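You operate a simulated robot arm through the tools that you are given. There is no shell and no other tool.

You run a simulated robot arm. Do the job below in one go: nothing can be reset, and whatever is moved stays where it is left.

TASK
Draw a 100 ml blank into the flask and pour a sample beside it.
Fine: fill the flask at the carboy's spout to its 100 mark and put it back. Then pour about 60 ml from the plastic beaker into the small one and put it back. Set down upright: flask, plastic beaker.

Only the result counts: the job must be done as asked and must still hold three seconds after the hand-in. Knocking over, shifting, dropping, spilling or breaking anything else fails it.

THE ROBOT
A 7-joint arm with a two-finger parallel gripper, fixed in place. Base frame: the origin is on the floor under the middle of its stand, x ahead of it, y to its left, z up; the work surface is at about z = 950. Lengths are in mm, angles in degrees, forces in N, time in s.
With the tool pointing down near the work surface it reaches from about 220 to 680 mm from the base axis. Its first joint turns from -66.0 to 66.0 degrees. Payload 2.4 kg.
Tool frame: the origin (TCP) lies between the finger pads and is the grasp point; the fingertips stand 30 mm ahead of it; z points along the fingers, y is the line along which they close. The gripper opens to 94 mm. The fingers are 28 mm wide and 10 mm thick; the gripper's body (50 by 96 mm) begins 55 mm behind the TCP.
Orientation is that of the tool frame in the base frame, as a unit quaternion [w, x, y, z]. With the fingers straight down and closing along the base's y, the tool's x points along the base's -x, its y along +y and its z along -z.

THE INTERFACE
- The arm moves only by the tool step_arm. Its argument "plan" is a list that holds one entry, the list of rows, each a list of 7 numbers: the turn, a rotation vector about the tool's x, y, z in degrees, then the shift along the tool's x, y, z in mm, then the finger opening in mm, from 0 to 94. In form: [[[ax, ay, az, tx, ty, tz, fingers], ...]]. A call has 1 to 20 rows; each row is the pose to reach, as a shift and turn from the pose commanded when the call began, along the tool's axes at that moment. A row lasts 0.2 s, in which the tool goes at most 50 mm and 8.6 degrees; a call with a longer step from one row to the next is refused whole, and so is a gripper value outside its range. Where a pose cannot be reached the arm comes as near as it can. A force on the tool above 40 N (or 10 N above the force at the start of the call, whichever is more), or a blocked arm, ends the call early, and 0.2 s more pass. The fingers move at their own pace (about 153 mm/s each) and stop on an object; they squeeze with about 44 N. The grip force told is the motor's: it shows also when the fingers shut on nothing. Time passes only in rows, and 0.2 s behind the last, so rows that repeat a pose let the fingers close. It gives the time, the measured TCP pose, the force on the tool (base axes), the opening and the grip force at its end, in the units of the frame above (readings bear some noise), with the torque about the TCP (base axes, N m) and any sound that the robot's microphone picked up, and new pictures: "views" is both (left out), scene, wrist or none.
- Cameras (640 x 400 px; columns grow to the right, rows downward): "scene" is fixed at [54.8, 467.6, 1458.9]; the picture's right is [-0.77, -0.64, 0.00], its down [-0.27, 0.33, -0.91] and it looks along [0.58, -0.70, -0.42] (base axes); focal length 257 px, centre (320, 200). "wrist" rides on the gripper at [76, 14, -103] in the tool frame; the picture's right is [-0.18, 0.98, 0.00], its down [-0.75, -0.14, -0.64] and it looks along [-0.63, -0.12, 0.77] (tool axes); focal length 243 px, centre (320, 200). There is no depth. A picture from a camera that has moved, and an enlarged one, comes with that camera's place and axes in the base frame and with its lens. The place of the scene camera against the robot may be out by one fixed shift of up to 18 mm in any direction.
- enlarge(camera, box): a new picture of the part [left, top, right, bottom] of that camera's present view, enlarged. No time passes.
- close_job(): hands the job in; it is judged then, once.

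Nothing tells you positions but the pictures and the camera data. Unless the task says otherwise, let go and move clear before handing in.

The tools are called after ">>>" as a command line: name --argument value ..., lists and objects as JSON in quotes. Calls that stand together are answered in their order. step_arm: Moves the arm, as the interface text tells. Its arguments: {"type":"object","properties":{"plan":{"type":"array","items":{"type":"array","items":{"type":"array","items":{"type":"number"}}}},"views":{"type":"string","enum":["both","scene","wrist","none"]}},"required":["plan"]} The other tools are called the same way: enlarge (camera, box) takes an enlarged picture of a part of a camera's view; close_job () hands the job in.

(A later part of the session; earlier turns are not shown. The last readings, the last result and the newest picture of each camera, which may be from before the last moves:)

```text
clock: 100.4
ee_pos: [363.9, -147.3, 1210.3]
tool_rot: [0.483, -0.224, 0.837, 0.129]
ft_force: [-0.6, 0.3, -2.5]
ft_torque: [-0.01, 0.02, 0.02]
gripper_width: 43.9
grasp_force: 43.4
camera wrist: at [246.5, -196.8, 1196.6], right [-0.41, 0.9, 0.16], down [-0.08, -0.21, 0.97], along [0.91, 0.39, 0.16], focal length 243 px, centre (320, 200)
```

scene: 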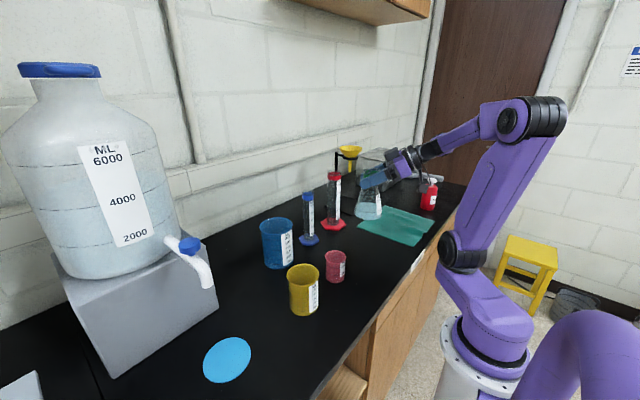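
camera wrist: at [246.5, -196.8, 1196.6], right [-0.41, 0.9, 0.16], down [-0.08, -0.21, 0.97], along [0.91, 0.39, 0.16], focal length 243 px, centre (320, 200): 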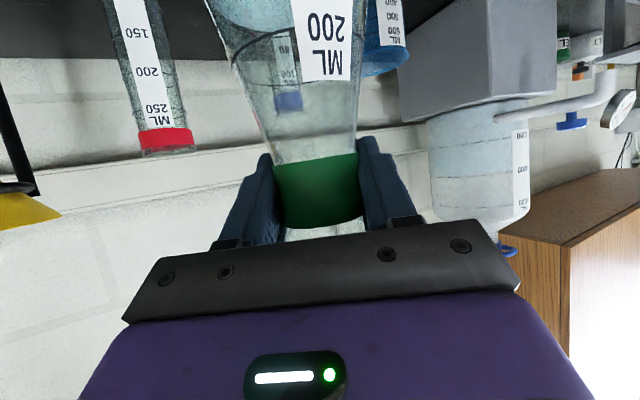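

The flask is above its original spot. I'll lower it to just above the bench.

>>> step_arm --plan '[[[0, 0, 0, 6, 0, 3.4, 10], [0, 0, 0, 20, 0.1, 11, 10], [0, 0, 0, 38, 0.2, 21, 10], [0, 0, 0, 56, 0.3, 31, 10], [0, 0, 0, 74, 0.4, 41, 10], [0, 0, 0, 92, 0.5, 51, 10], [0, 0, 0, 108, 0.6, 60, 10], [0, 0, 0, 117, 0.6, 65.3, 10], [0, 0, 0, 120.8, 0.6, 67.4, 10], [0, 0, 0, 120.8, 0.6, 67.4, 10]]]' --views "both"

>>> enlarge --camera "scene" --box '[340, 200, 400, 270]'

```text
clock: 102.6
ee_pos: [360.8, -146.8, 1071.7]
tool_rot: [0.483, -0.224, 0.836, 0.129]
ft_force: [-0.6, 0.0, -2.8]
ft_torque: [0.02, -0.02, -0.02]
gripper_width: 44.1
grasp_force: 43.8
camera wrist: at [244.3, -196.7, 1057.3], right [-0.41, 0.9, 0.16], down [-0.08, -0.21, 0.97], along [0.91, 0.39, 0.16], focal length 243 px, centre (320, 200)
```

scene: 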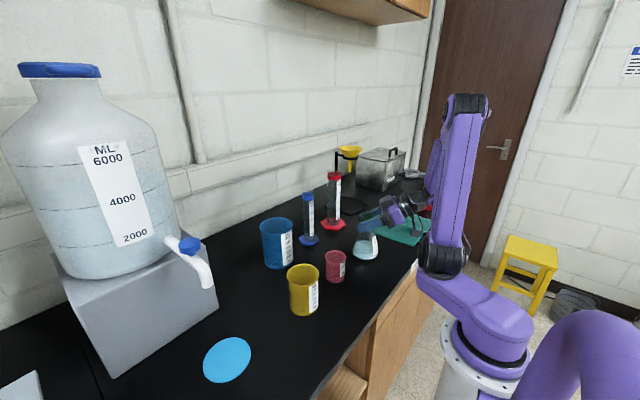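
wrist: 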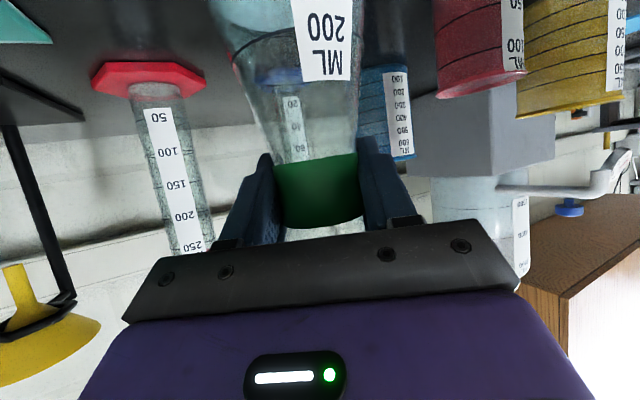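

```text
5.71 times, centred on (370, 235) of scene
camera zoom: at [54.8, 467.6, 1458.9], right [-0.77, -0.64, 0.0], down [-0.27, 0.33, -0.91], along [0.58, -0.7, -0.42], focal length 1468 px, centre (34, 0)
```

zoom: 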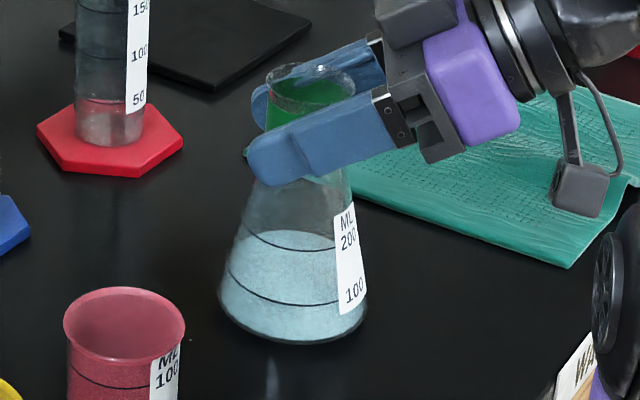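

The flask is over its original footprint. I'll lower the last few millimetres gently.

>>> step_arm --plan '[[[0, 0, 0, 0.9, 0, 0.5, 10], [0, 0, 0, 1.7, 0, 1, 10], [0, 0, 0, 2.6, 0, 1.5, 10], [0, 0, 0, 3.2, 0, 1.8, 10], [0, 0, 0, 3.2, 0, 1.8, 10]]]' --views "none"

```text
clock: 103.8
ee_pos: [360.0, -146.8, 1068.7]
tool_rot: [0.483, -0.224, 0.836, 0.129]
ft_force: [-0.4, -0.6, -2.6]
ft_torque: [-0.01, -0.01, -0.01]
gripper_width: 43.8
grasp_force: 44.1
```

>>> step_arm --plan '[[[0, 0, 0, 0.5, 0, 0.25, 10], [0, 0, 0, 0.9, 0, 0.5, 10], [0, 0, 0, 0.9, 0, 0.5, 10]]]' --views "none"

```text
clock: 104.6
ee_pos: [359.7, -147.6, 1067.2]
tool_rot: [0.483, -0.225, 0.836, 0.13]
ft_force: [1.1, 1.4, -0.8]
ft_torque: [0.08, -0.05, 0.01]
gripper_width: 44.1
grasp_force: 43.9
```

>>> step_arm --plan '[[[0, 0, 0, 0.4, 0, 0.2, 10], [0, 0, 0, 0.4, 0, 0.2, 10]]]' --views "none"

```text
clock: 105.2
ee_pos: [360.6, -147.7, 1066.9]
tool_rot: [0.484, -0.225, 0.836, 0.13]
ft_force: [-1.1, 0.4, 15.5]
ft_torque: [0.17, 0.42, 0.01]
gripper_width: 43.8
grasp_force: 43.8
```

The flask is firmly on the bench. I'll ease off slightly and open the fingers.

>>> step_arm --plan '[[[0, 0, 0, -0.3, 0, -0.2, 10], [0, 0, 0, -0.3, 0, -0.2, 48], [0, 0, 0, -0.3, 0, -0.2, 60], [0, 0, 0, -0.3, 0, -0.2, 94], [0, 0, 0, -0.3, 0, -0.2, 94], [0, 0, 0, -0.3, 0, -0.2, 94]]]' --views "none"

>>> step_arm --plan '[[[0, 0, 0, 0, 0, -15, 94], [0, 0, 0, 0, 0, -40, 94], [0, 0, 0, 0, 0, -75, 94], [0, 0, 0, 0, 0, -110, 94], [0, 0, 0, 0, 0, -125, 94], [0, 0, 0, 0, 0, -125, 94]]]' --views "both"

>>> enlarge --camera "scene" --box '[340, 200, 400, 270]'

>>> enlarge --camera "scene" --box '[250, 210, 370, 320]'

```text
clock: 106.6
ee_pos: [359.9, -147.0, 1066.1]
tool_rot: [0.483, -0.224, 0.836, 0.13]
ft_force: [-0.6, -0.2, -0.5]
ft_torque: [-0.01, -0.03, 0.02]
gripper_width: 94.1
grasp_force: 0.0
```

```text
clock: 108.0
ee_pos: [265.9, -203.1, 1129.2]
tool_rot: [0.483, -0.225, 0.836, 0.13]
ft_force: [-0.1, 0.0, 0.3]
ft_torque: [-0.04, -0.02, 0.04]
gripper_width: 94.3
grasp_force: 0.1
camera wrist: at [150.0, -253.0, 1115.3], right [-0.41, 0.9, 0.16], down [-0.08, -0.21, 0.97], along [0.91, 0.39, 0.16], focal length 243 px, centre (320, 200)
```

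scene: 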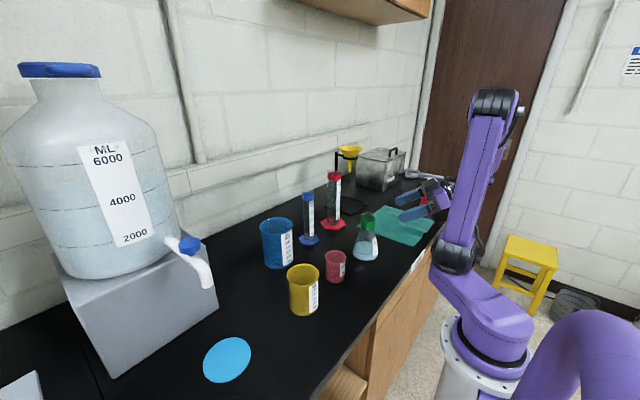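
wrist: 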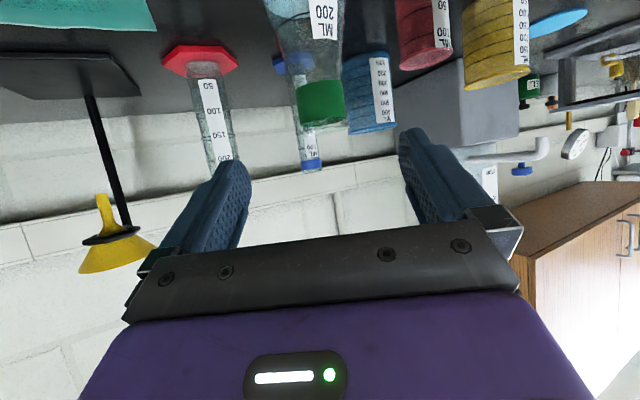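

```text
5.71 times, centred on (370, 235) of scene
camera zoom: at [54.7, 467.6, 1458.9], right [-0.77, -0.64, 0.0], down [-0.27, 0.33, -0.91], along [0.58, -0.7, -0.42], focal length 1468 px, centre (34, 0)
```

zoom: 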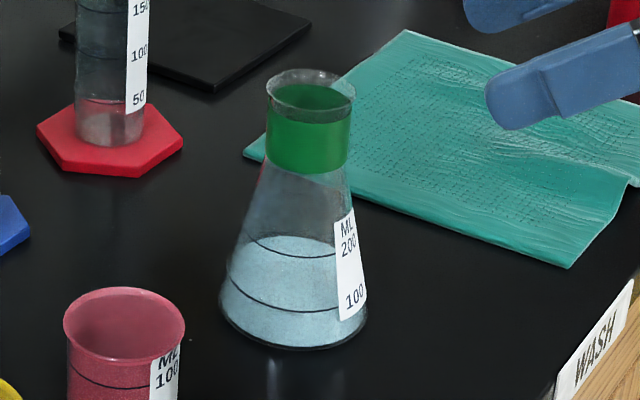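

```text
3.64 times, centred on (310, 265) of scene
camera zoom: at [54.7, 467.6, 1458.9], right [-0.77, -0.64, 0.0], down [-0.27, 0.33, -0.91], along [0.58, -0.7, -0.42], focal length 934 px, centre (356, -36)
```

zoom: 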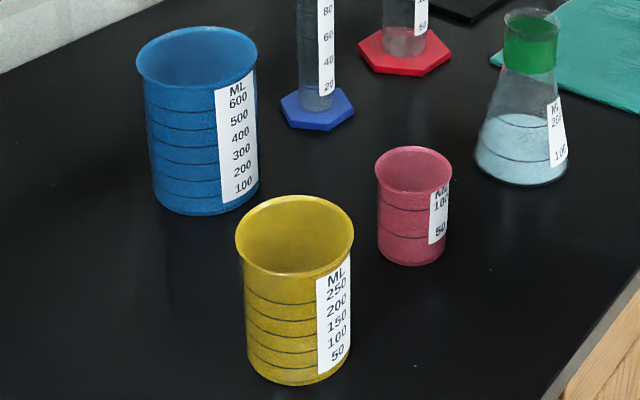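

The flask is back exactly on its original spot, upright, with the level at its mark. Next is the yellow beaker, so I'll rise, straighten the hand and move to look down into the beakers.

>>> step_arm --plan '[[[0, 0, 0, -20, 0, -30, 94], [0, 7, 0, -45, 0, -40, 94], [0, 15, 0, -70, 0, -50, 94], [0, 23, 0, -95, 0, -60, 94], [0, 31, 0, -115, 0, -70, 94], [0, 39, 0, -135, 0, -78, 94], [0, 47, 0, -147, 0, -85, 94], [0, 55, 0, -147, 0, -85, 94], [0, 60, 0, -147, 0, -85, 94], [0, 60, 0, -147, 0, -85, 94]]]' --views "none"

```text
clock: 110.2
ee_pos: [267.9, -200.8, 1299.2]
tool_rot: [-0.001, -0.259, 0.966, -0.001]
ft_force: [-0.2, 0.7, -0.3]
ft_torque: [-0.01, 0.03, 0.03]
gripper_width: 94.1
grasp_force: 0.0
```

>>> step_arm --plan '[[[0, 0, 3, -18, 24, 0, 94], [0, 0, 7, -42, 58, 0, 94], [0, 0, 11, -67, 92, 0, 94], [0, 0, 15, -92, 126, 0, 94], [0, 0, 19, -117, 160, 0, 94], [0, 0, 23, -142, 194, 0, 94], [0, 0, 27, -165, 226, 0, 94], [0, 0, 30, -178, 244.7, 0, 94], [0, 0, 30, -178, 244.7, 0, 94]]]' --views "both"

>>> enlarge --camera "wrist" --box '[300, 60, 400, 160]'

>>> enlarge --camera "wrist" --box '[220, 70, 320, 160]'

>>> enlarge --camera "wrist" --box '[250, 140, 370, 240]'

```text
clock: 112.2
ee_pos: [298.5, 100.5, 1297.6]
tool_rot: [0.001, 0.0, 1.0, 0.0]
ft_force: [0.2, -1.1, -0.4]
ft_torque: [0.01, 0.02, 0.03]
gripper_width: 94.0
grasp_force: 0.1
camera wrist: at [223.3, 115.7, 1400.6], right [0.18, 0.98, 0.0], down [0.75, -0.14, 0.64], along [0.63, -0.12, -0.77], focal length 243 px, centre (320, 200)
```

scene: 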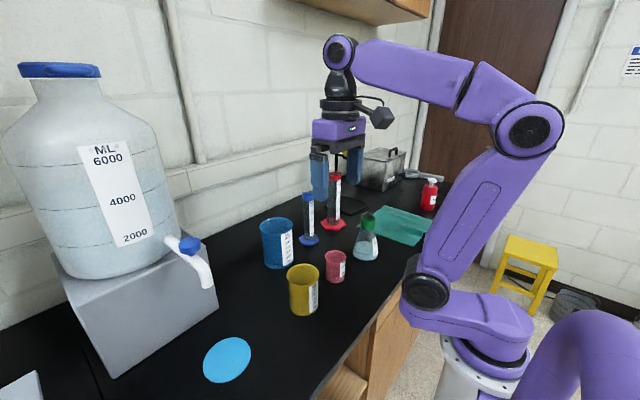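
wrist: 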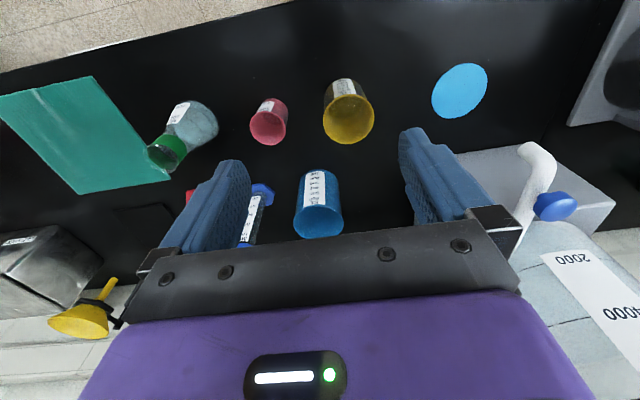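

```text
4.00 times, centred on (350, 110) of wrist
camera zoom: at [223.3, 115.7, 1400.6], right [0.18, 0.98, 0.0], down [0.75, -0.14, 0.64], along [0.63, -0.12, -0.77], focal length 970 px, centre (200, 560)
```

zoom: 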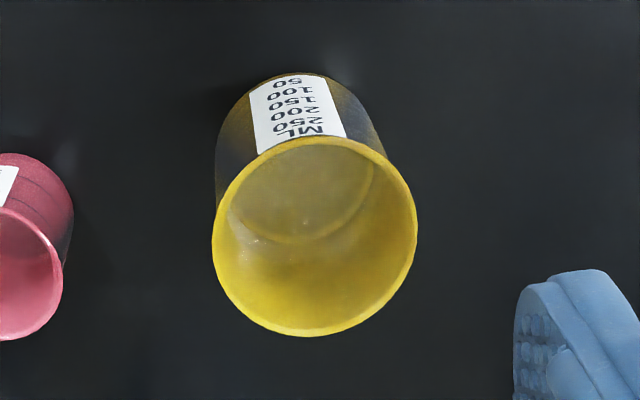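

```text
4.44 times, centred on (270, 115) of wrist
camera zoom: at [223.3, 115.7, 1400.6], right [0.18, 0.98, 0.0], down [0.75, -0.14, 0.64], along [0.63, -0.12, -0.77], focal length 1078 px, centre (542, 578)
```

zoom: 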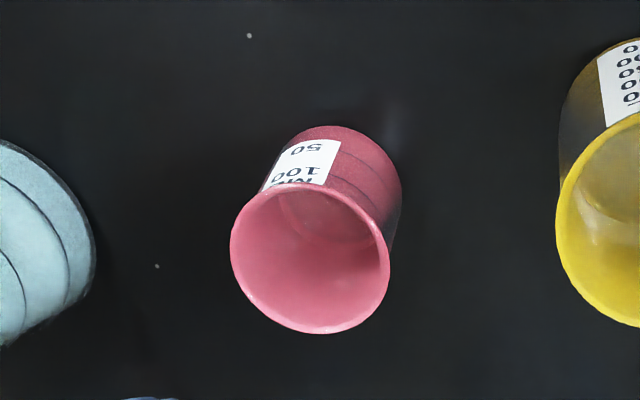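

```text
4.00 times, centred on (310, 190) of wrist
camera zoom: at [223.3, 115.7, 1400.6], right [0.18, 0.98, 0.0], down [0.75, -0.14, 0.64], along [0.63, -0.12, -0.77], focal length 970 px, centre (360, 240)
```

zoom: 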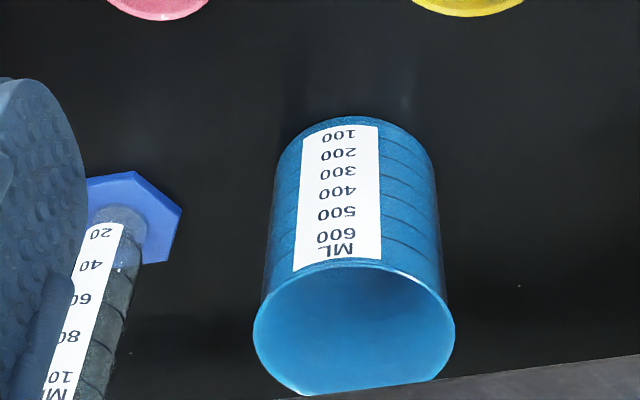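

I'll look closer inside the yellow beaker to find its liquid level.

>>> enlarge --camera "wrist" --box '[320, 80, 380, 140]'

>>> enlarge --camera "wrist" --box '[245, 95, 295, 150]'

>>> enlarge --camera "scene" --box '[280, 255, 330, 320]'

```text
6.67 times, centred on (350, 110) of wrist
camera zoom: at [223.3, 115.7, 1400.6], right [0.18, 0.98, 0.0], down [0.75, -0.14, 0.64], along [0.63, -0.12, -0.77], focal length 1618 px, centre (120, 800)
```

zoom: 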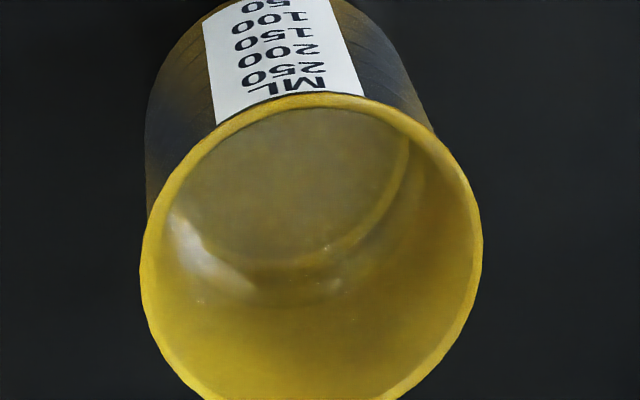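

```text
7.27 times, centred on (270, 122) of wrist
camera zoom: at [223.3, 115.7, 1400.6], right [0.18, 0.98, 0.0], down [0.75, -0.14, 0.64], along [0.63, -0.12, -0.77], focal length 1764 px, centre (684, 764)
```

zoom: 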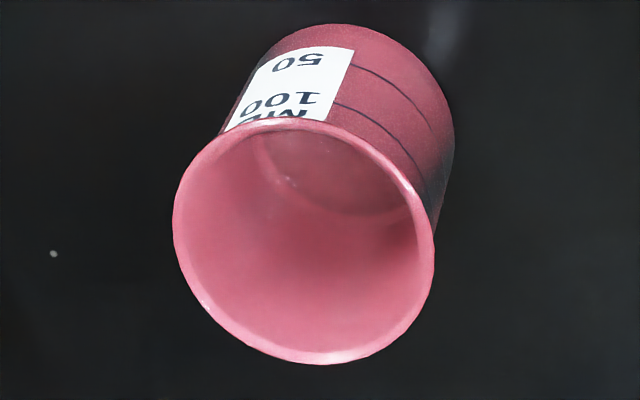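

```text
6.15 times, centred on (305, 288) of scene
camera zoom: at [54.7, 467.7, 1458.9], right [-0.77, -0.64, 0.0], down [-0.27, 0.33, -0.91], along [0.58, -0.7, -0.42], focal length 1581 px, centre (412, -338)
```

zoom: 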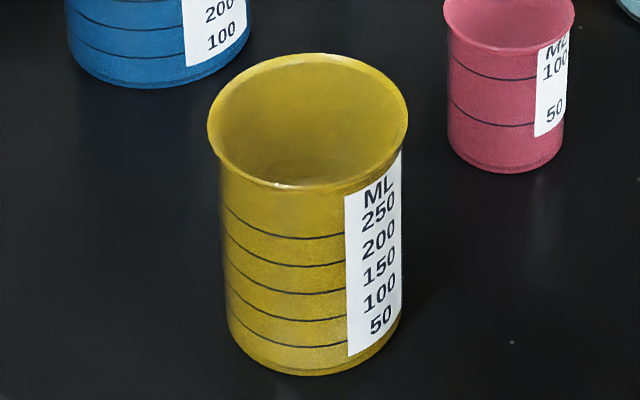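

I'm not yet certain of the level inside the yellow beaker, so I'll zoom in harder on its interior.

>>> enlarge --camera "wrist" --box '[325, 95, 365, 125]'

>>> enlarge --camera "wrist" --box '[350, 95, 380, 125]'

>>> enlarge --camera "scene" --box '[285, 262, 322, 288]'

>>> enlarge --camera "wrist" --box '[290, 195, 350, 240]'

```text
13.33 times, centred on (345, 110) of wrist
camera zoom: at [223.3, 115.7, 1400.6], right [0.18, 0.98, 0.0], down [0.75, -0.14, 0.64], along [0.63, -0.12, -0.77], focal length 3235 px, centre (-13, 1400)
```

zoom: 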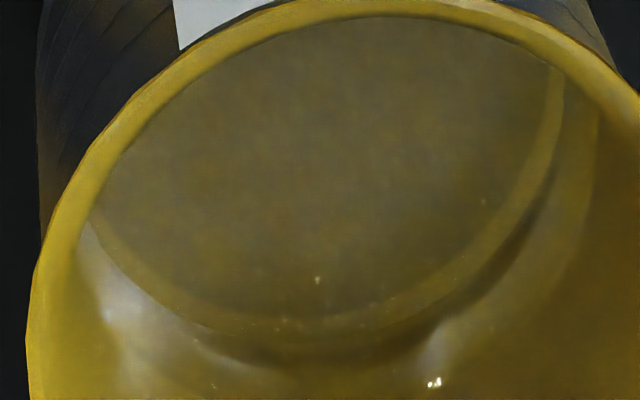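

```text
13.33 times, centred on (365, 110) of wrist
camera zoom: at [223.3, 115.7, 1400.6], right [0.18, 0.98, 0.0], down [0.75, -0.14, 0.64], along [0.63, -0.12, -0.77], focal length 3235 px, centre (-280, 1400)
```

zoom: 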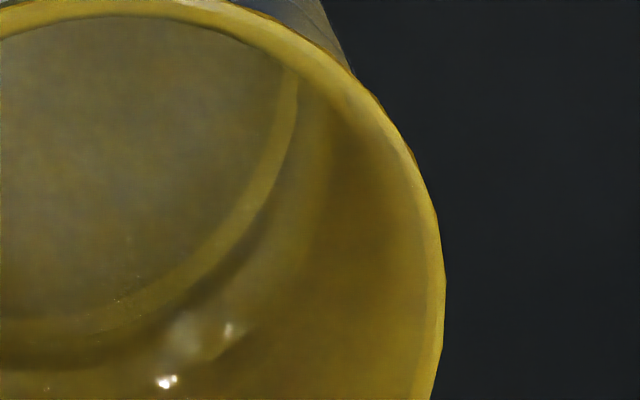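

```text
15.38 times, centred on (304, 275) of scene
camera zoom: at [54.7, 467.7, 1458.9], right [-0.77, -0.64, 0.0], down [-0.27, 0.33, -0.91], along [0.58, -0.7, -0.42], focal length 3953 px, centre (574, -954)
```

zoom: 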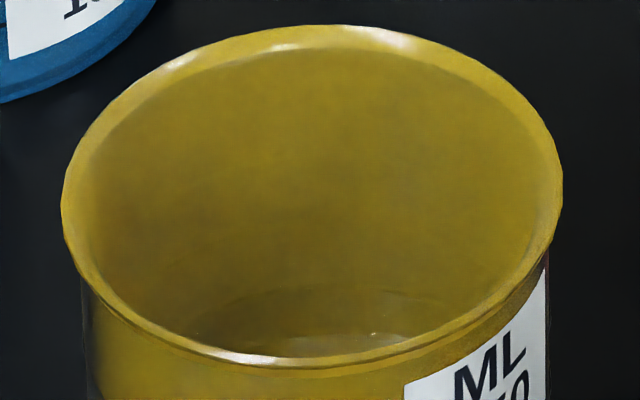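

```text
8.89 times, centred on (320, 218) of wrist
camera zoom: at [223.3, 115.7, 1400.6], right [0.18, 0.98, 0.0], down [0.75, -0.14, 0.64], along [0.63, -0.12, -0.77], focal length 2157 px, centre (320, 44)
```

zoom: 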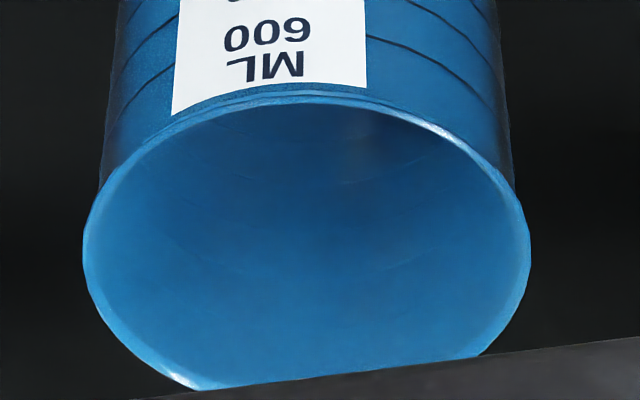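

Inside the yellow beaker I can make out a clear liquid surface at about z 995 (roughly 150 ml), with the bottom visible through it. I'll check the blue beaker from above too, to be sure which one holds liquid.

>>> step_arm --plan '[[[0, 0, 0, -20, -6, -15, 94], [0, 0, 0, -55, -16, -28, 94], [0, 0, 0, -95, -28, -32, 94], [0, 0, 0, -130, -40, -32, 94], [0, 0, 0, -141.5, -43.5, -32, 94], [0, 0, 0, -141.5, -43.5, -32, 94]]]' --views "wrist"

>>> enlarge --camera "wrist" --box '[280, 90, 360, 170]'

>>> enlarge --camera "wrist" --box '[340, 20, 410, 90]'

```text
clock: 113.6
ee_pos: [440.7, 56.4, 1331.3]
tool_rot: [0.0, 0.0, 1.0, 0.0]
ft_force: [-0.3, 0.4, 0.5]
ft_torque: [-0.03, 0.0, 0.03]
gripper_width: 94.2
grasp_force: 0.0
camera wrist: at [365.2, 71.9, 1434.9], right [0.18, 0.98, 0.0], down [0.75, -0.14, 0.64], along [0.63, -0.12, -0.77], focal length 243 px, centre (320, 200)
```

wrist: 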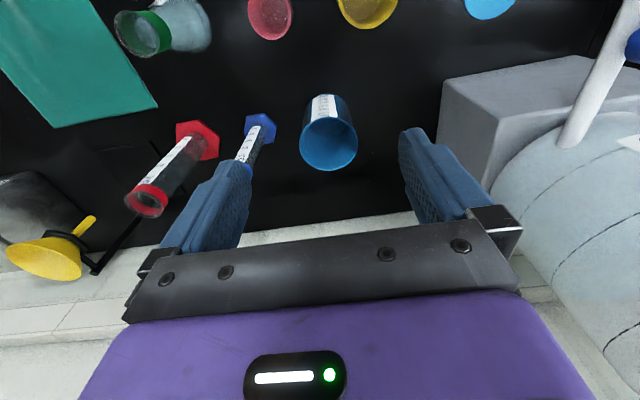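

```text
5.00 times, centred on (320, 130) of wrist
camera zoom: at [365.2, 71.9, 1434.9], right [0.18, 0.98, 0.0], down [0.75, -0.14, 0.64], along [0.63, -0.12, -0.77], focal length 1213 px, centre (320, 550)
```

zoom: 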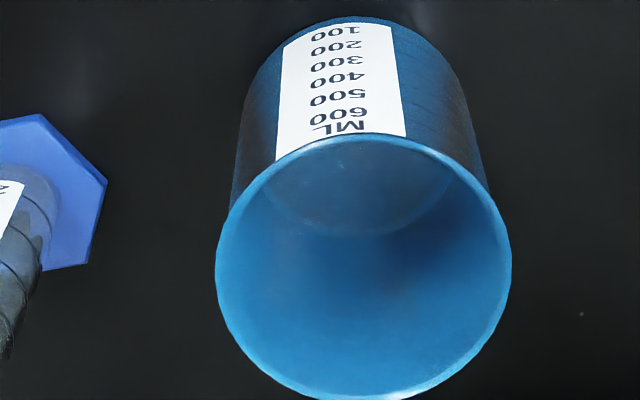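

```text
5.71 times, centred on (375, 55) of wrist
camera zoom: at [365.2, 71.9, 1434.9], right [0.18, 0.98, 0.0], down [0.75, -0.14, 0.64], along [0.63, -0.12, -0.77], focal length 1386 px, centre (6, 1029)
```

zoom: 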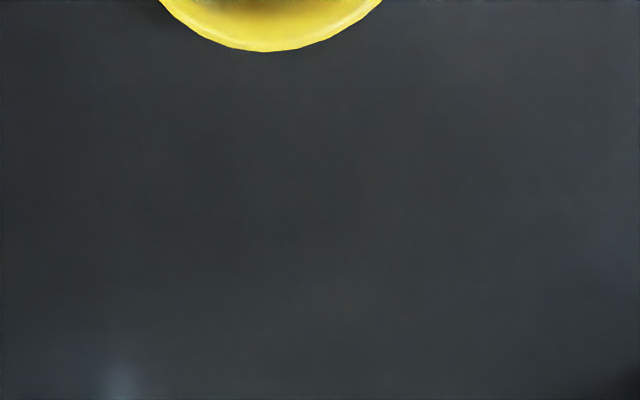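

The blue beaker shows only its empty bottom, so the yellow one is the source. I'll move behind the yellow beaker, on its far-left side away from the others, and turn the hand to yaw -40.

>>> step_arm --plan '[[[0, 0, 5, 15, 14, 0, 94], [0, 0, 11, 42, 38, 5, 94], [0, 0, 17, 70, 64, 15, 94], [0, 0, 23, 98, 90, 28, 94], [0, 0, 29, 125, 116, 40, 94], [0, 0, 35, 148, 138, 52, 94], [0, 0, 40, 159, 148, 60, 94], [0, 0, 40, 159, 148, 60, 94]]]' --views "none"

>>> step_arm --plan '[[[0, -7, 0, 0, 0, 12, 94], [0, -14, 0, 0, 0, 26, 94], [0, -21, 0, 0, 0, 42, 94], [0, -28, 0, 0, 0, 60, 94], [0, -35, 0, 0, 0, 80, 94], [0, -42, 0, 0, 0, 100, 94], [0, -49, 0, 0, 0, 120, 94], [0, -56, 0, 0, 0, 136, 94], [0, -60, 0, 0, 0, 145, 94], [0, -60, 0, 0, 0, 145, 94]]]' --views "both"

```text
clock: 115.4
ee_pos: [281.8, 203.4, 1270.2]
tool_rot: [-0.001, 0.342, 0.94, 0.0]
ft_force: [-0.6, -0.7, -0.6]
ft_torque: [0.0, -0.02, -0.03]
gripper_width: 94.1
grasp_force: 0.0
```

```text
clock: 117.6
ee_pos: [282.5, 204.5, 1125.6]
tool_rot: [0.471, 0.296, 0.814, -0.171]
ft_force: [0.8, 0.2, 0.7]
ft_torque: [0.01, 0.02, 0.01]
gripper_width: 94.0
grasp_force: 0.0
camera wrist: at [194.4, 298.0, 1111.9], right [0.7, 0.69, 0.16], down [-0.23, 0.01, 0.97], along [0.67, -0.72, 0.16], focal length 243 px, centre (320, 200)
```

scene: 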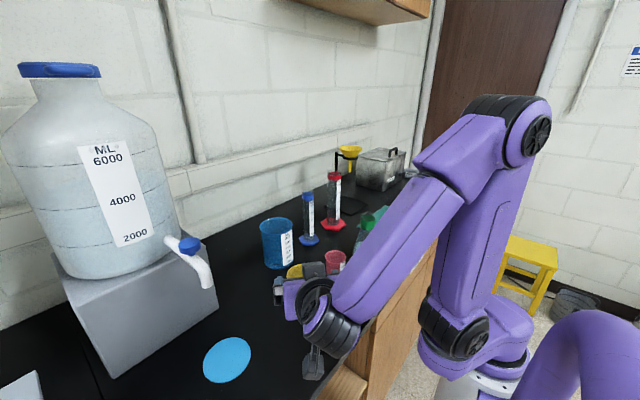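
wrist: 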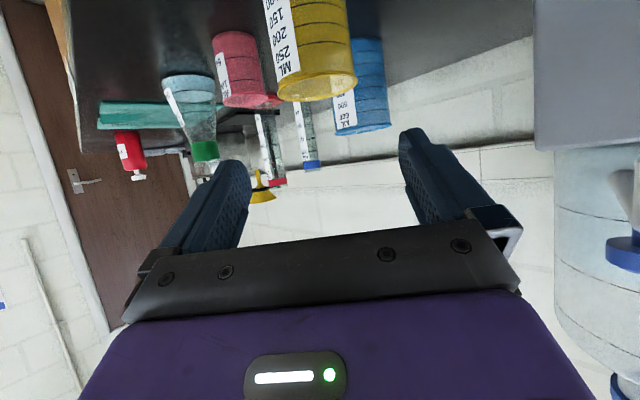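

The pose was reached and the yellow beaker is right ahead of the hand. I'll check its alignment with a zoom before moving in.

>>> enlarge --camera "wrist" --box '[240, 0, 390, 120]'

```text
3.33 times, centred on (315, 60) of wrist
camera zoom: at [194.4, 298.0, 1111.9], right [0.7, 0.69, 0.16], down [-0.23, 0.01, 0.97], along [0.67, -0.72, 0.16], focal length 809 px, centre (337, 667)
```

zoom: 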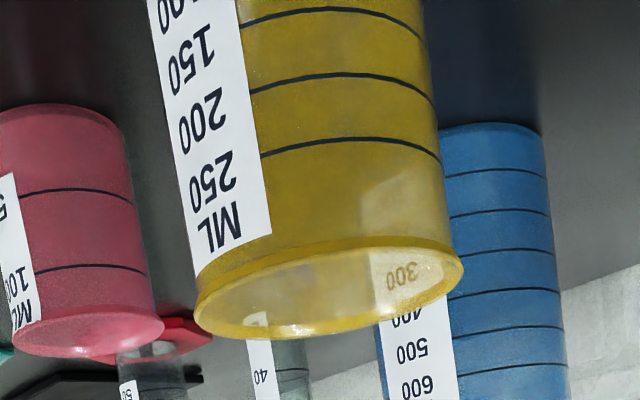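

The beaker's position is refined to (369, 133). I'll grip a bit higher, with the axis slightly ahead of the grasp point, so the palm clears the rim.

>>> step_arm --plan '[[[0, 0, 0, 14, 0, 25, 94], [0, 0, 0, 30, 0.2, 52, 94], [0, 0, 0, 42.7, 0.6, 80, 94], [0, 0, 0, 42.7, 0.6, 105, 94], [0, 0, 0, 42.7, 0.6, 127, 94], [0, 0, 0, 42.7, 0.6, 140, 94], [0, 0, 0, 42.7, 0.6, 147.2, 94], [0, 0, 0, 42.7, 0.6, 147.2, 94]]]' --views "both"

>>> enlarge --camera "scene" --box '[240, 220, 360, 330]'

```text
clock: 119.4
ee_pos: [363.2, 137.6, 1016.9]
tool_rot: [0.469, 0.296, 0.814, -0.17]
ft_force: [0.5, 0.1, -0.4]
ft_torque: [-0.03, -0.02, 0.03]
gripper_width: 93.5
grasp_force: 0.1
camera wrist: at [274.6, 230.9, 1002.1], right [0.7, 0.69, 0.16], down [-0.23, 0.01, 0.97], along [0.67, -0.72, 0.16], focal length 243 px, centre (320, 200)
```

scene: 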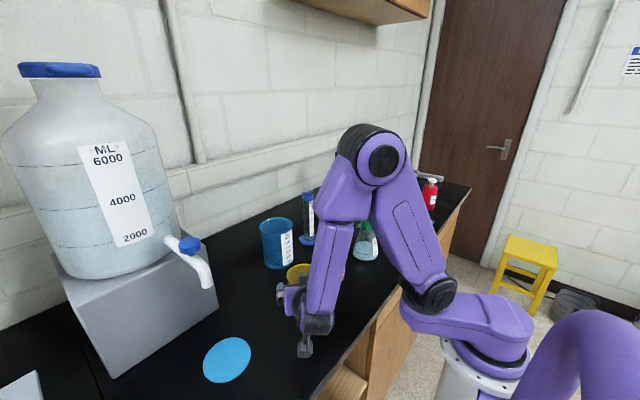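
wrist: 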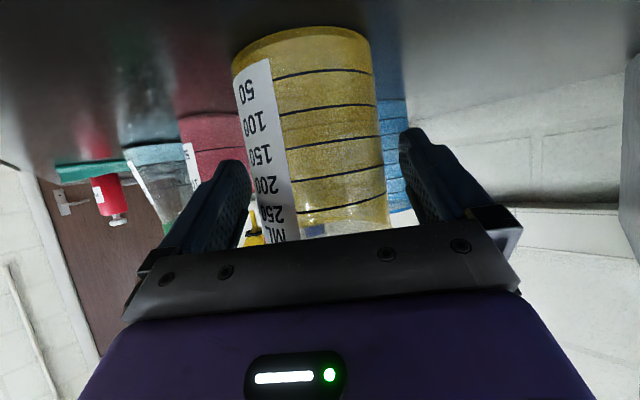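

```text
3.64 times, centred on (300, 275) of scene
camera zoom: at [54.8, 467.6, 1458.9], right [-0.77, -0.64, 0.0], down [-0.27, 0.33, -0.91], along [0.58, -0.7, -0.42], focal length 934 px, centre (393, -73)
```

zoom: 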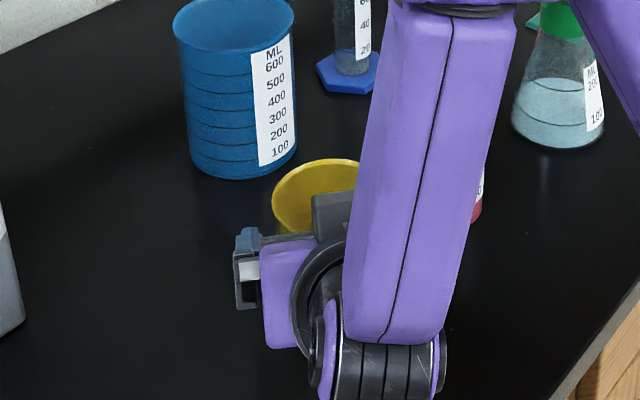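

The beaker is centred between the open fingers. From this side view I'll check the liquid level through the wall.

>>> enlarge --camera "wrist" --box '[225, 20, 400, 240]'

>>> enlarge --camera "wrist" --box '[270, 60, 390, 150]'

```text
1.82 times, centred on (312, 130) of wrist
camera zoom: at [274.6, 230.9, 1002.1], right [0.7, 0.69, 0.16], down [-0.23, 0.01, 0.97], along [0.67, -0.72, 0.16], focal length 441 px, centre (334, 327)
```

zoom: 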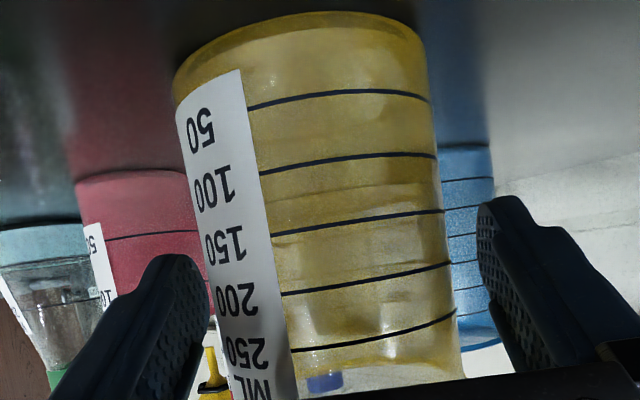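

```text
4.44 times, centred on (330, 105) of wrist
camera zoom: at [274.6, 230.9, 1002.1], right [0.7, 0.69, 0.16], down [-0.23, 0.01, 0.97], along [0.67, -0.72, 0.16], focal length 1078 px, centre (276, 622)
```

zoom: 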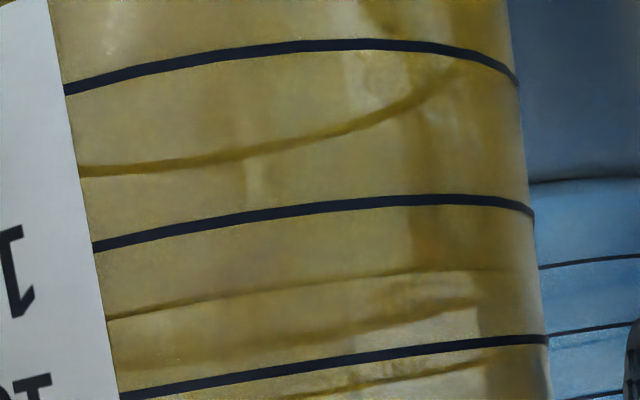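

The side view shows the liquid about midway between the 100 and 150 rings, so roughly 125 ml. I'll close on the beaker.

>>> step_arm --plan '[[[0, 0, 0, 0, 0, 0, 80], [0, 0, 0, 0, 0, 0, 60], [0, 0, 0, 0, 0, 0, 30], [0, 0, 0, 0, 0, 0, 30], [0, 0, 0, 0, 0, 0, 30], [0, 0, 0, 0, 0, 0, 30]]]' --views "wrist"

>>> step_arm --plan '[[[0, 0, 0, -0.9, 0, -0.5, 30], [0, 0, 0, -1.7, 0, -1, 30], [0, 0, 0, -2.6, 0, -1.5, 30], [0, 0, 0, -3.5, 0, -2, 30], [0, 0, 0, -4.3, 0, -2.5, 30], [0, 0, 0, -5.2, 0, -3, 30], [0, 0, 0, -6.9, 0, -4, 30], [0, 0, 0, -6.9, 0, -4, 30]]]' --views "both"

```text
clock: 120.8
ee_pos: [362.1, 136.3, 1017.5]
tool_rot: [0.469, 0.297, 0.814, -0.171]
ft_force: [0.0, 0.4, 1.5]
ft_torque: [0.01, -0.1, -0.01]
gripper_width: 76.3
grasp_force: 43.6
camera wrist: at [274.5, 230.8, 1002.2], right [0.7, 0.69, 0.16], down [-0.23, 0.01, 0.97], along [0.67, -0.72, 0.16], focal length 243 px, centre (320, 200)
```

wrist: 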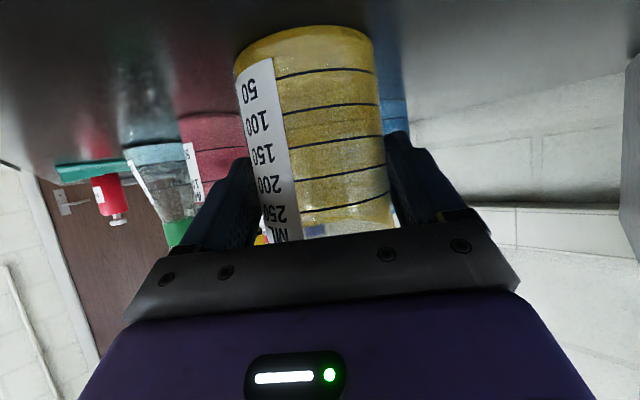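

```text
clock: 122.6
ee_pos: [362.9, 136.1, 1024.0]
tool_rot: [0.47, 0.297, 0.814, -0.171]
ft_force: [-0.2, -0.9, -1.5]
ft_torque: [0.03, 0.04, 0.02]
gripper_width: 76.5
grasp_force: 43.5
camera wrist: at [275.2, 230.1, 1009.7], right [0.7, 0.69, 0.16], down [-0.23, 0.01, 0.97], along [0.67, -0.72, 0.16], focal length 243 px, centre (320, 200)
```

scene: 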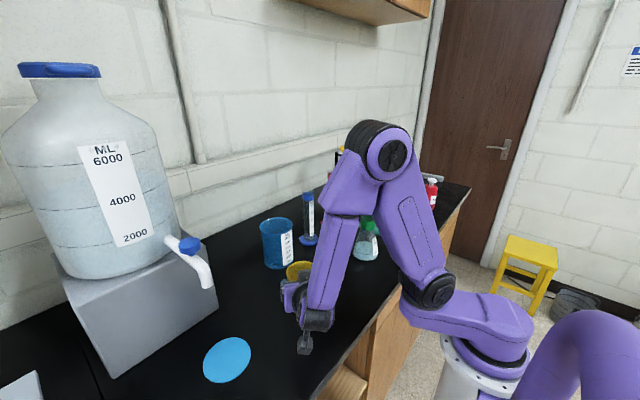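
wrist: 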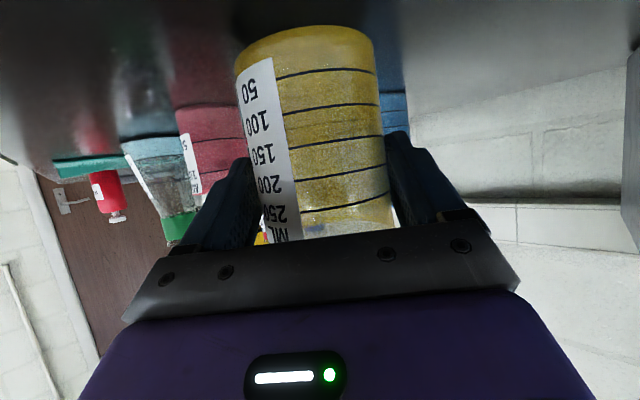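

The opening reads 76.4 mm, which is the rim's diameter rather than the body's, so I suspect the fingers touch the flared rim. I'll look closely before going further.

>>> enlarge --camera "wrist" --box '[180, 120, 440, 260]'

>>> enlarge --camera "scene" --box '[260, 240, 360, 340]'

```text
2.46 times, centred on (310, 190) of wrist
camera zoom: at [275.2, 230.1, 1009.7], right [0.7, 0.69, 0.16], down [-0.23, 0.01, 0.97], along [0.67, -0.72, 0.16], focal length 597 px, centre (345, 225)
```

zoom: 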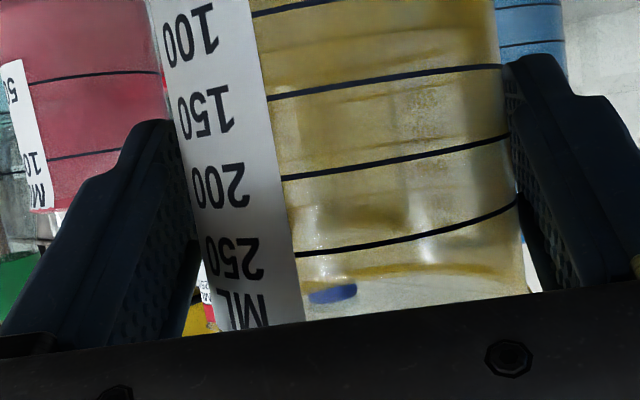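

```text
4.00 times, centred on (310, 290) of scene
camera zoom: at [54.8, 467.7, 1458.9], right [-0.77, -0.64, 0.0], down [-0.27, 0.33, -0.91], along [0.58, -0.7, -0.42], focal length 1028 px, centre (360, -160)
```

zoom: 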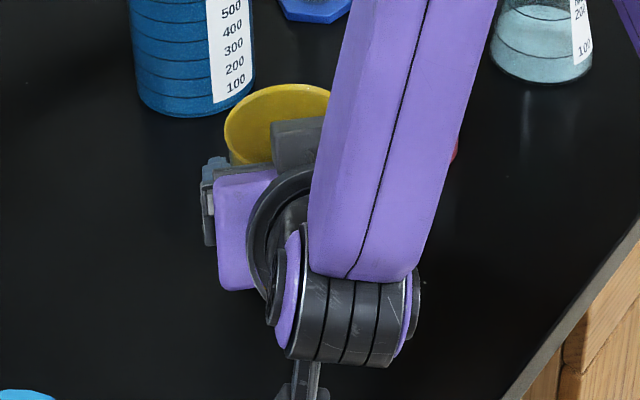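

The pads press on the upper body near the 200–250 rings and the beaker has lifted with the hand. I'll raise it slowly further.

>>> step_arm --plan '[[[0, 0, 0, -6, 0, -3.5, 30], [0, 0, 0, -18, 0, -10.4, 30], [0, 0, 0, -33, 0, -19, 30], [0, 0, 0, -50, 0, -29, 30], [0, 0, 0, -66, 0, -38, 30], [0, 0, 0, -74.5, 0, -43, 30], [0, 0, 0, -74.5, 0, -43, 30]]]' --views "both"

>>> enlarge --camera "scene" --box '[250, 200, 370, 330]'

```text
clock: 124.2
ee_pos: [362.3, 135.9, 1110.2]
tool_rot: [0.47, 0.296, 0.814, -0.17]
ft_force: [0.2, -0.2, -2.5]
ft_torque: [-0.02, 0.01, 0.02]
gripper_width: 76.2
grasp_force: 43.7
camera wrist: at [275.0, 230.2, 1096.3], right [0.7, 0.69, 0.16], down [-0.23, 0.01, 0.97], along [0.67, -0.72, 0.16], focal length 243 px, centre (320, 200)
```

scene: 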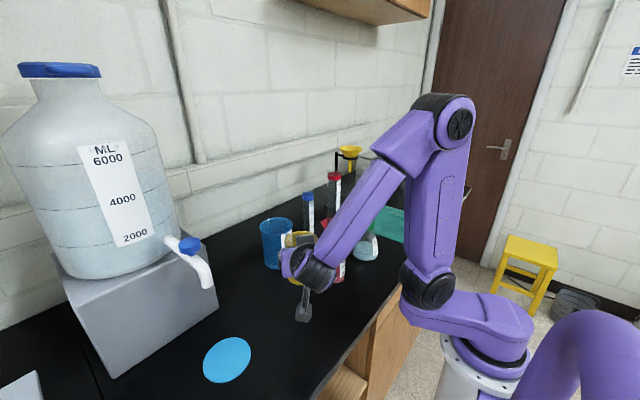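
wrist: 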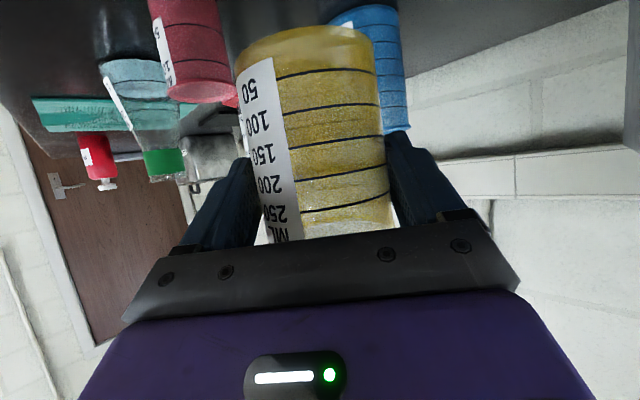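

```text
3.08 times, centred on (310, 265) of scene
camera zoom: at [54.8, 467.6, 1458.9], right [-0.77, -0.64, 0.0], down [-0.27, 0.33, -0.91], along [0.58, -0.7, -0.42], focal length 791 px, centre (351, 0)
```

zoom: 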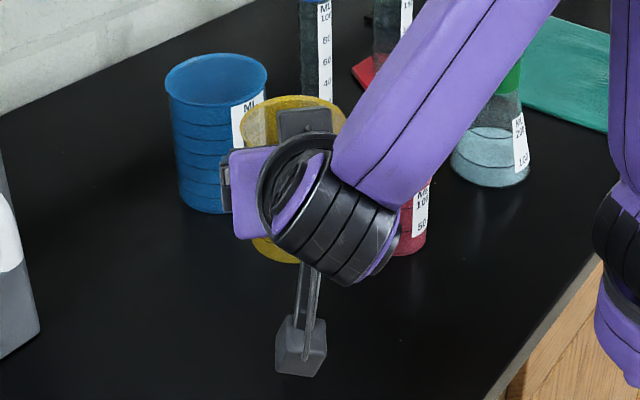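

The beaker is held 90 mm up. I'll move toward the pink beaker while pre-tilting partway, well short of pouring, and check that the beaker turns with the hand.

>>> step_arm --plan '[[[0, 4, 0, 0, -5, 1, 30], [0, 8, 0, 0.5, -13, 3, 30], [0, 12, 0, 1, -24, 6, 30], [0, 16, 0, 1.5, -36, 8.5, 30], [0, 20, 0, 2, -48, 11, 30], [0, 20, 0, 2, -48, 11, 30]]]' --views "both"

>>> enlarge --camera "scene" --box '[250, 200, 370, 330]'

```text
clock: 125.6
ee_pos: [337.8, 93.7, 1103.4]
tool_rot: [0.321, 0.321, 0.883, -0.117]
ft_force: [0.2, 0.8, -2.6]
ft_torque: [-0.01, 0.0, -0.03]
gripper_width: 76.3
grasp_force: 43.4
camera wrist: at [252.6, 187.3, 1133.4], right [0.74, 0.66, 0.12], down [0.04, -0.22, 0.98], along [0.67, -0.72, -0.18], focal length 243 px, centre (320, 200)
```

scene: 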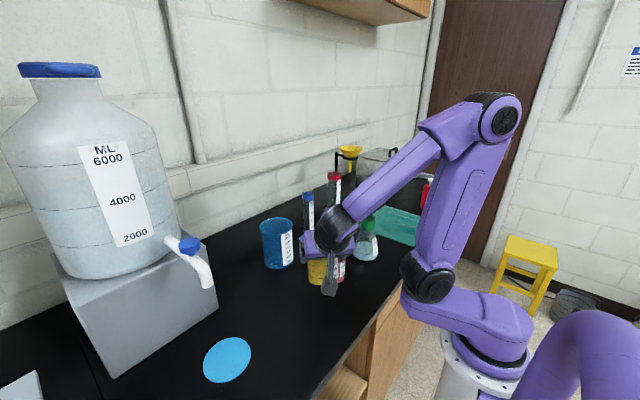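
wrist: 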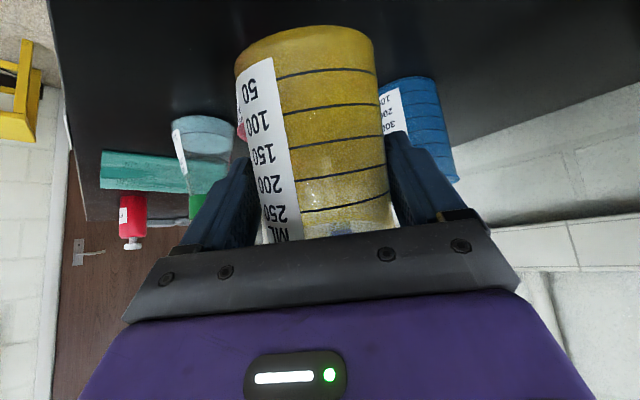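

```text
3.08 times, centred on (310, 265) of scene
camera zoom: at [54.8, 467.6, 1458.9], right [-0.77, -0.64, 0.0], down [-0.27, 0.33, -0.91], along [0.58, -0.7, -0.42], focal length 791 px, centre (351, 0)
```

zoom: 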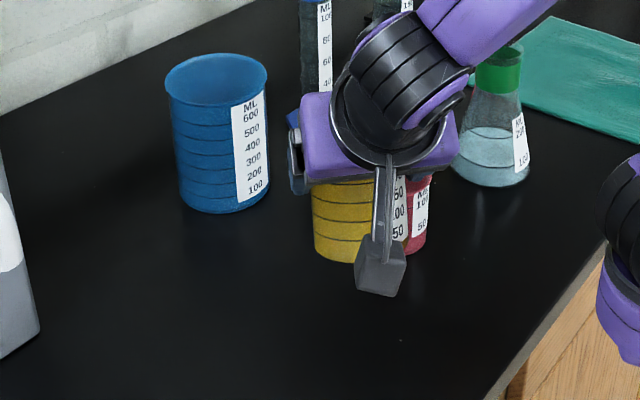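

The beaker turns with the hand, with no slip in the wrist view. I'll continue to 40° tilt and approach the pink beaker.

>>> step_arm --plan '[[[0, 4, 0, -1.5, -8, 3, 30], [0, 8, 0, -3.5, -18, 7, 30], [0, 12, 0, -5.5, -28, 11, 30], [0, 16, 0, -7.5, -38, 15, 30], [0, 20, 0, -9.3, -47.5, 18.8, 30], [0, 20, 0, -9.3, -47.5, 18.8, 30]]]' --views "both"

>>> enlarge --camera "scene" --box '[270, 190, 390, 310]'

```text
clock: 127.0
ee_pos: [322.0, 45.8, 1094.6]
tool_rot: [0.163, 0.337, 0.926, -0.059]
ft_force: [1.0, -0.6, -0.9]
ft_torque: [-0.04, -0.02, 0.04]
gripper_width: 76.4
grasp_force: 44.2
camera wrist: at [250.2, 126.2, 1165.1], right [0.76, 0.64, 0.06], down [0.28, -0.42, 0.86], along [0.58, -0.64, -0.51], focal length 243 px, centre (320, 200)
```

scene: 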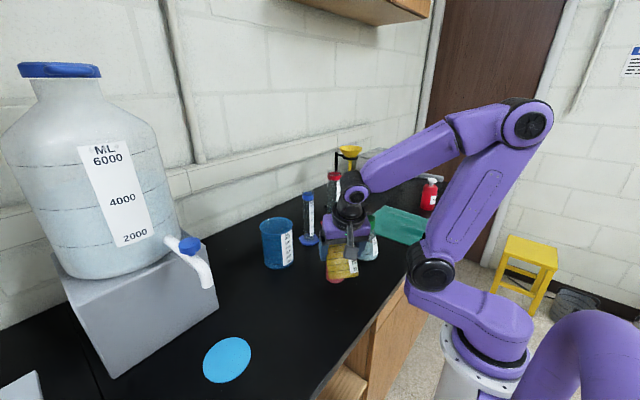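
wrist: 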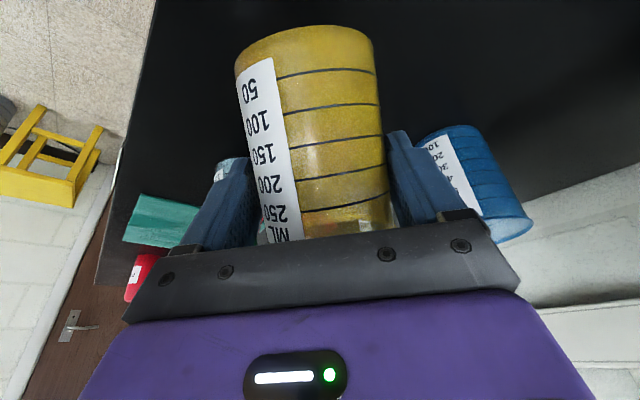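

```text
3.33 times, centred on (330, 250) of scene
camera zoom: at [54.8, 467.6, 1458.9], right [-0.77, -0.64, 0.0], down [-0.27, 0.33, -0.91], along [0.58, -0.7, -0.42], focal length 856 px, centre (287, 33)
```

zoom: 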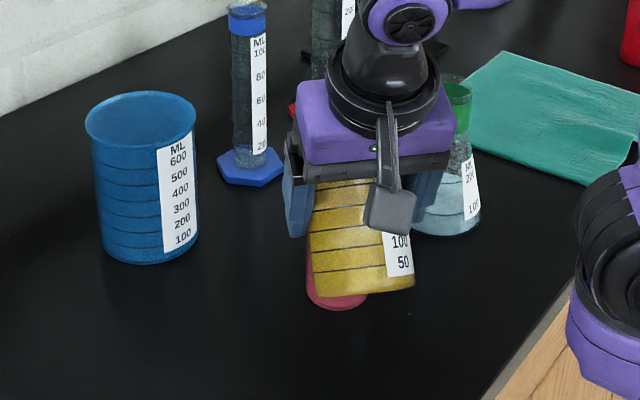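

The lip is close to the pink beaker. I'll tilt to 52°, just short of pouring, while lowering the lip to about 27 mm above the pink rim and keeping the yellow wall clear of it.

>>> step_arm --plan '[[[0, 3, 0, 1.4, -0.5, 8, 30], [0, 6, 0, 2.7, -1.1, 16, 30], [0, 9, 0, 4, -1.6, 24, 30], [0, 12, 0, 5.4, -2.2, 31.7, 30], [0, 12, 0, 5.4, -2.2, 31.7, 30]]]' --views "both"

>>> enlarge --camera "scene" --box '[280, 200, 400, 310]'

```text
clock: 128.2
ee_pos: [325.6, 38.7, 1062.1]
tool_rot: [0.065, 0.342, 0.937, -0.024]
ft_force: [-0.6, -0.2, -2.2]
ft_torque: [-0.01, -0.01, -0.02]
gripper_width: 76.3
grasp_force: 44.3
camera wrist: at [266.4, 109.3, 1154.4], right [0.77, 0.64, 0.03], down [0.41, -0.53, 0.74], along [0.48, -0.56, -0.67], focal length 243 px, centre (320, 200)
```

scene: 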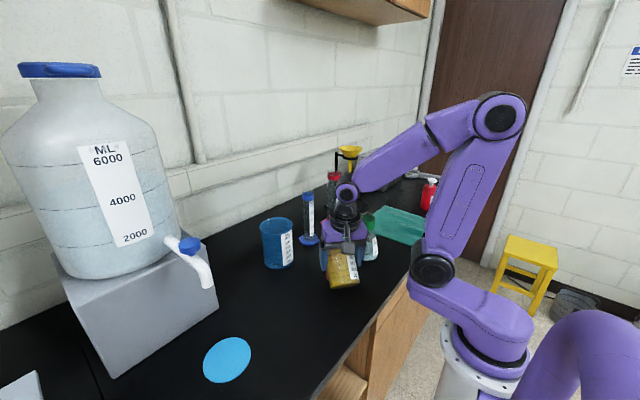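
wrist: 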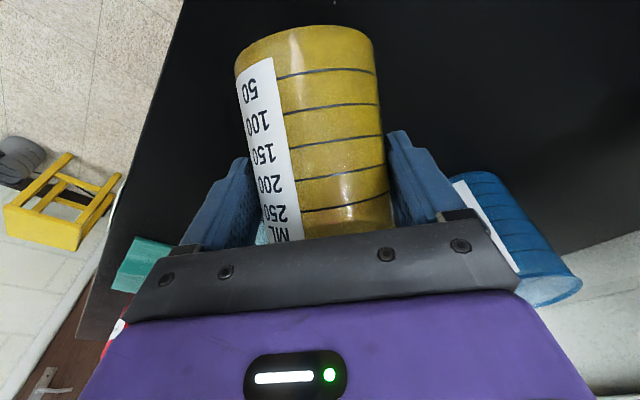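

```text
3.64 times, centred on (340, 255) of scene
camera zoom: at [54.8, 467.6, 1458.9], right [-0.77, -0.64, 0.0], down [-0.27, 0.33, -0.91], along [0.58, -0.7, -0.42], focal length 934 px, centre (247, 0)
```

zoom: 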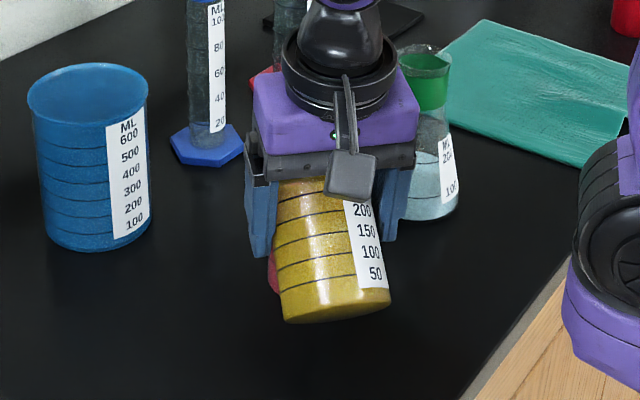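

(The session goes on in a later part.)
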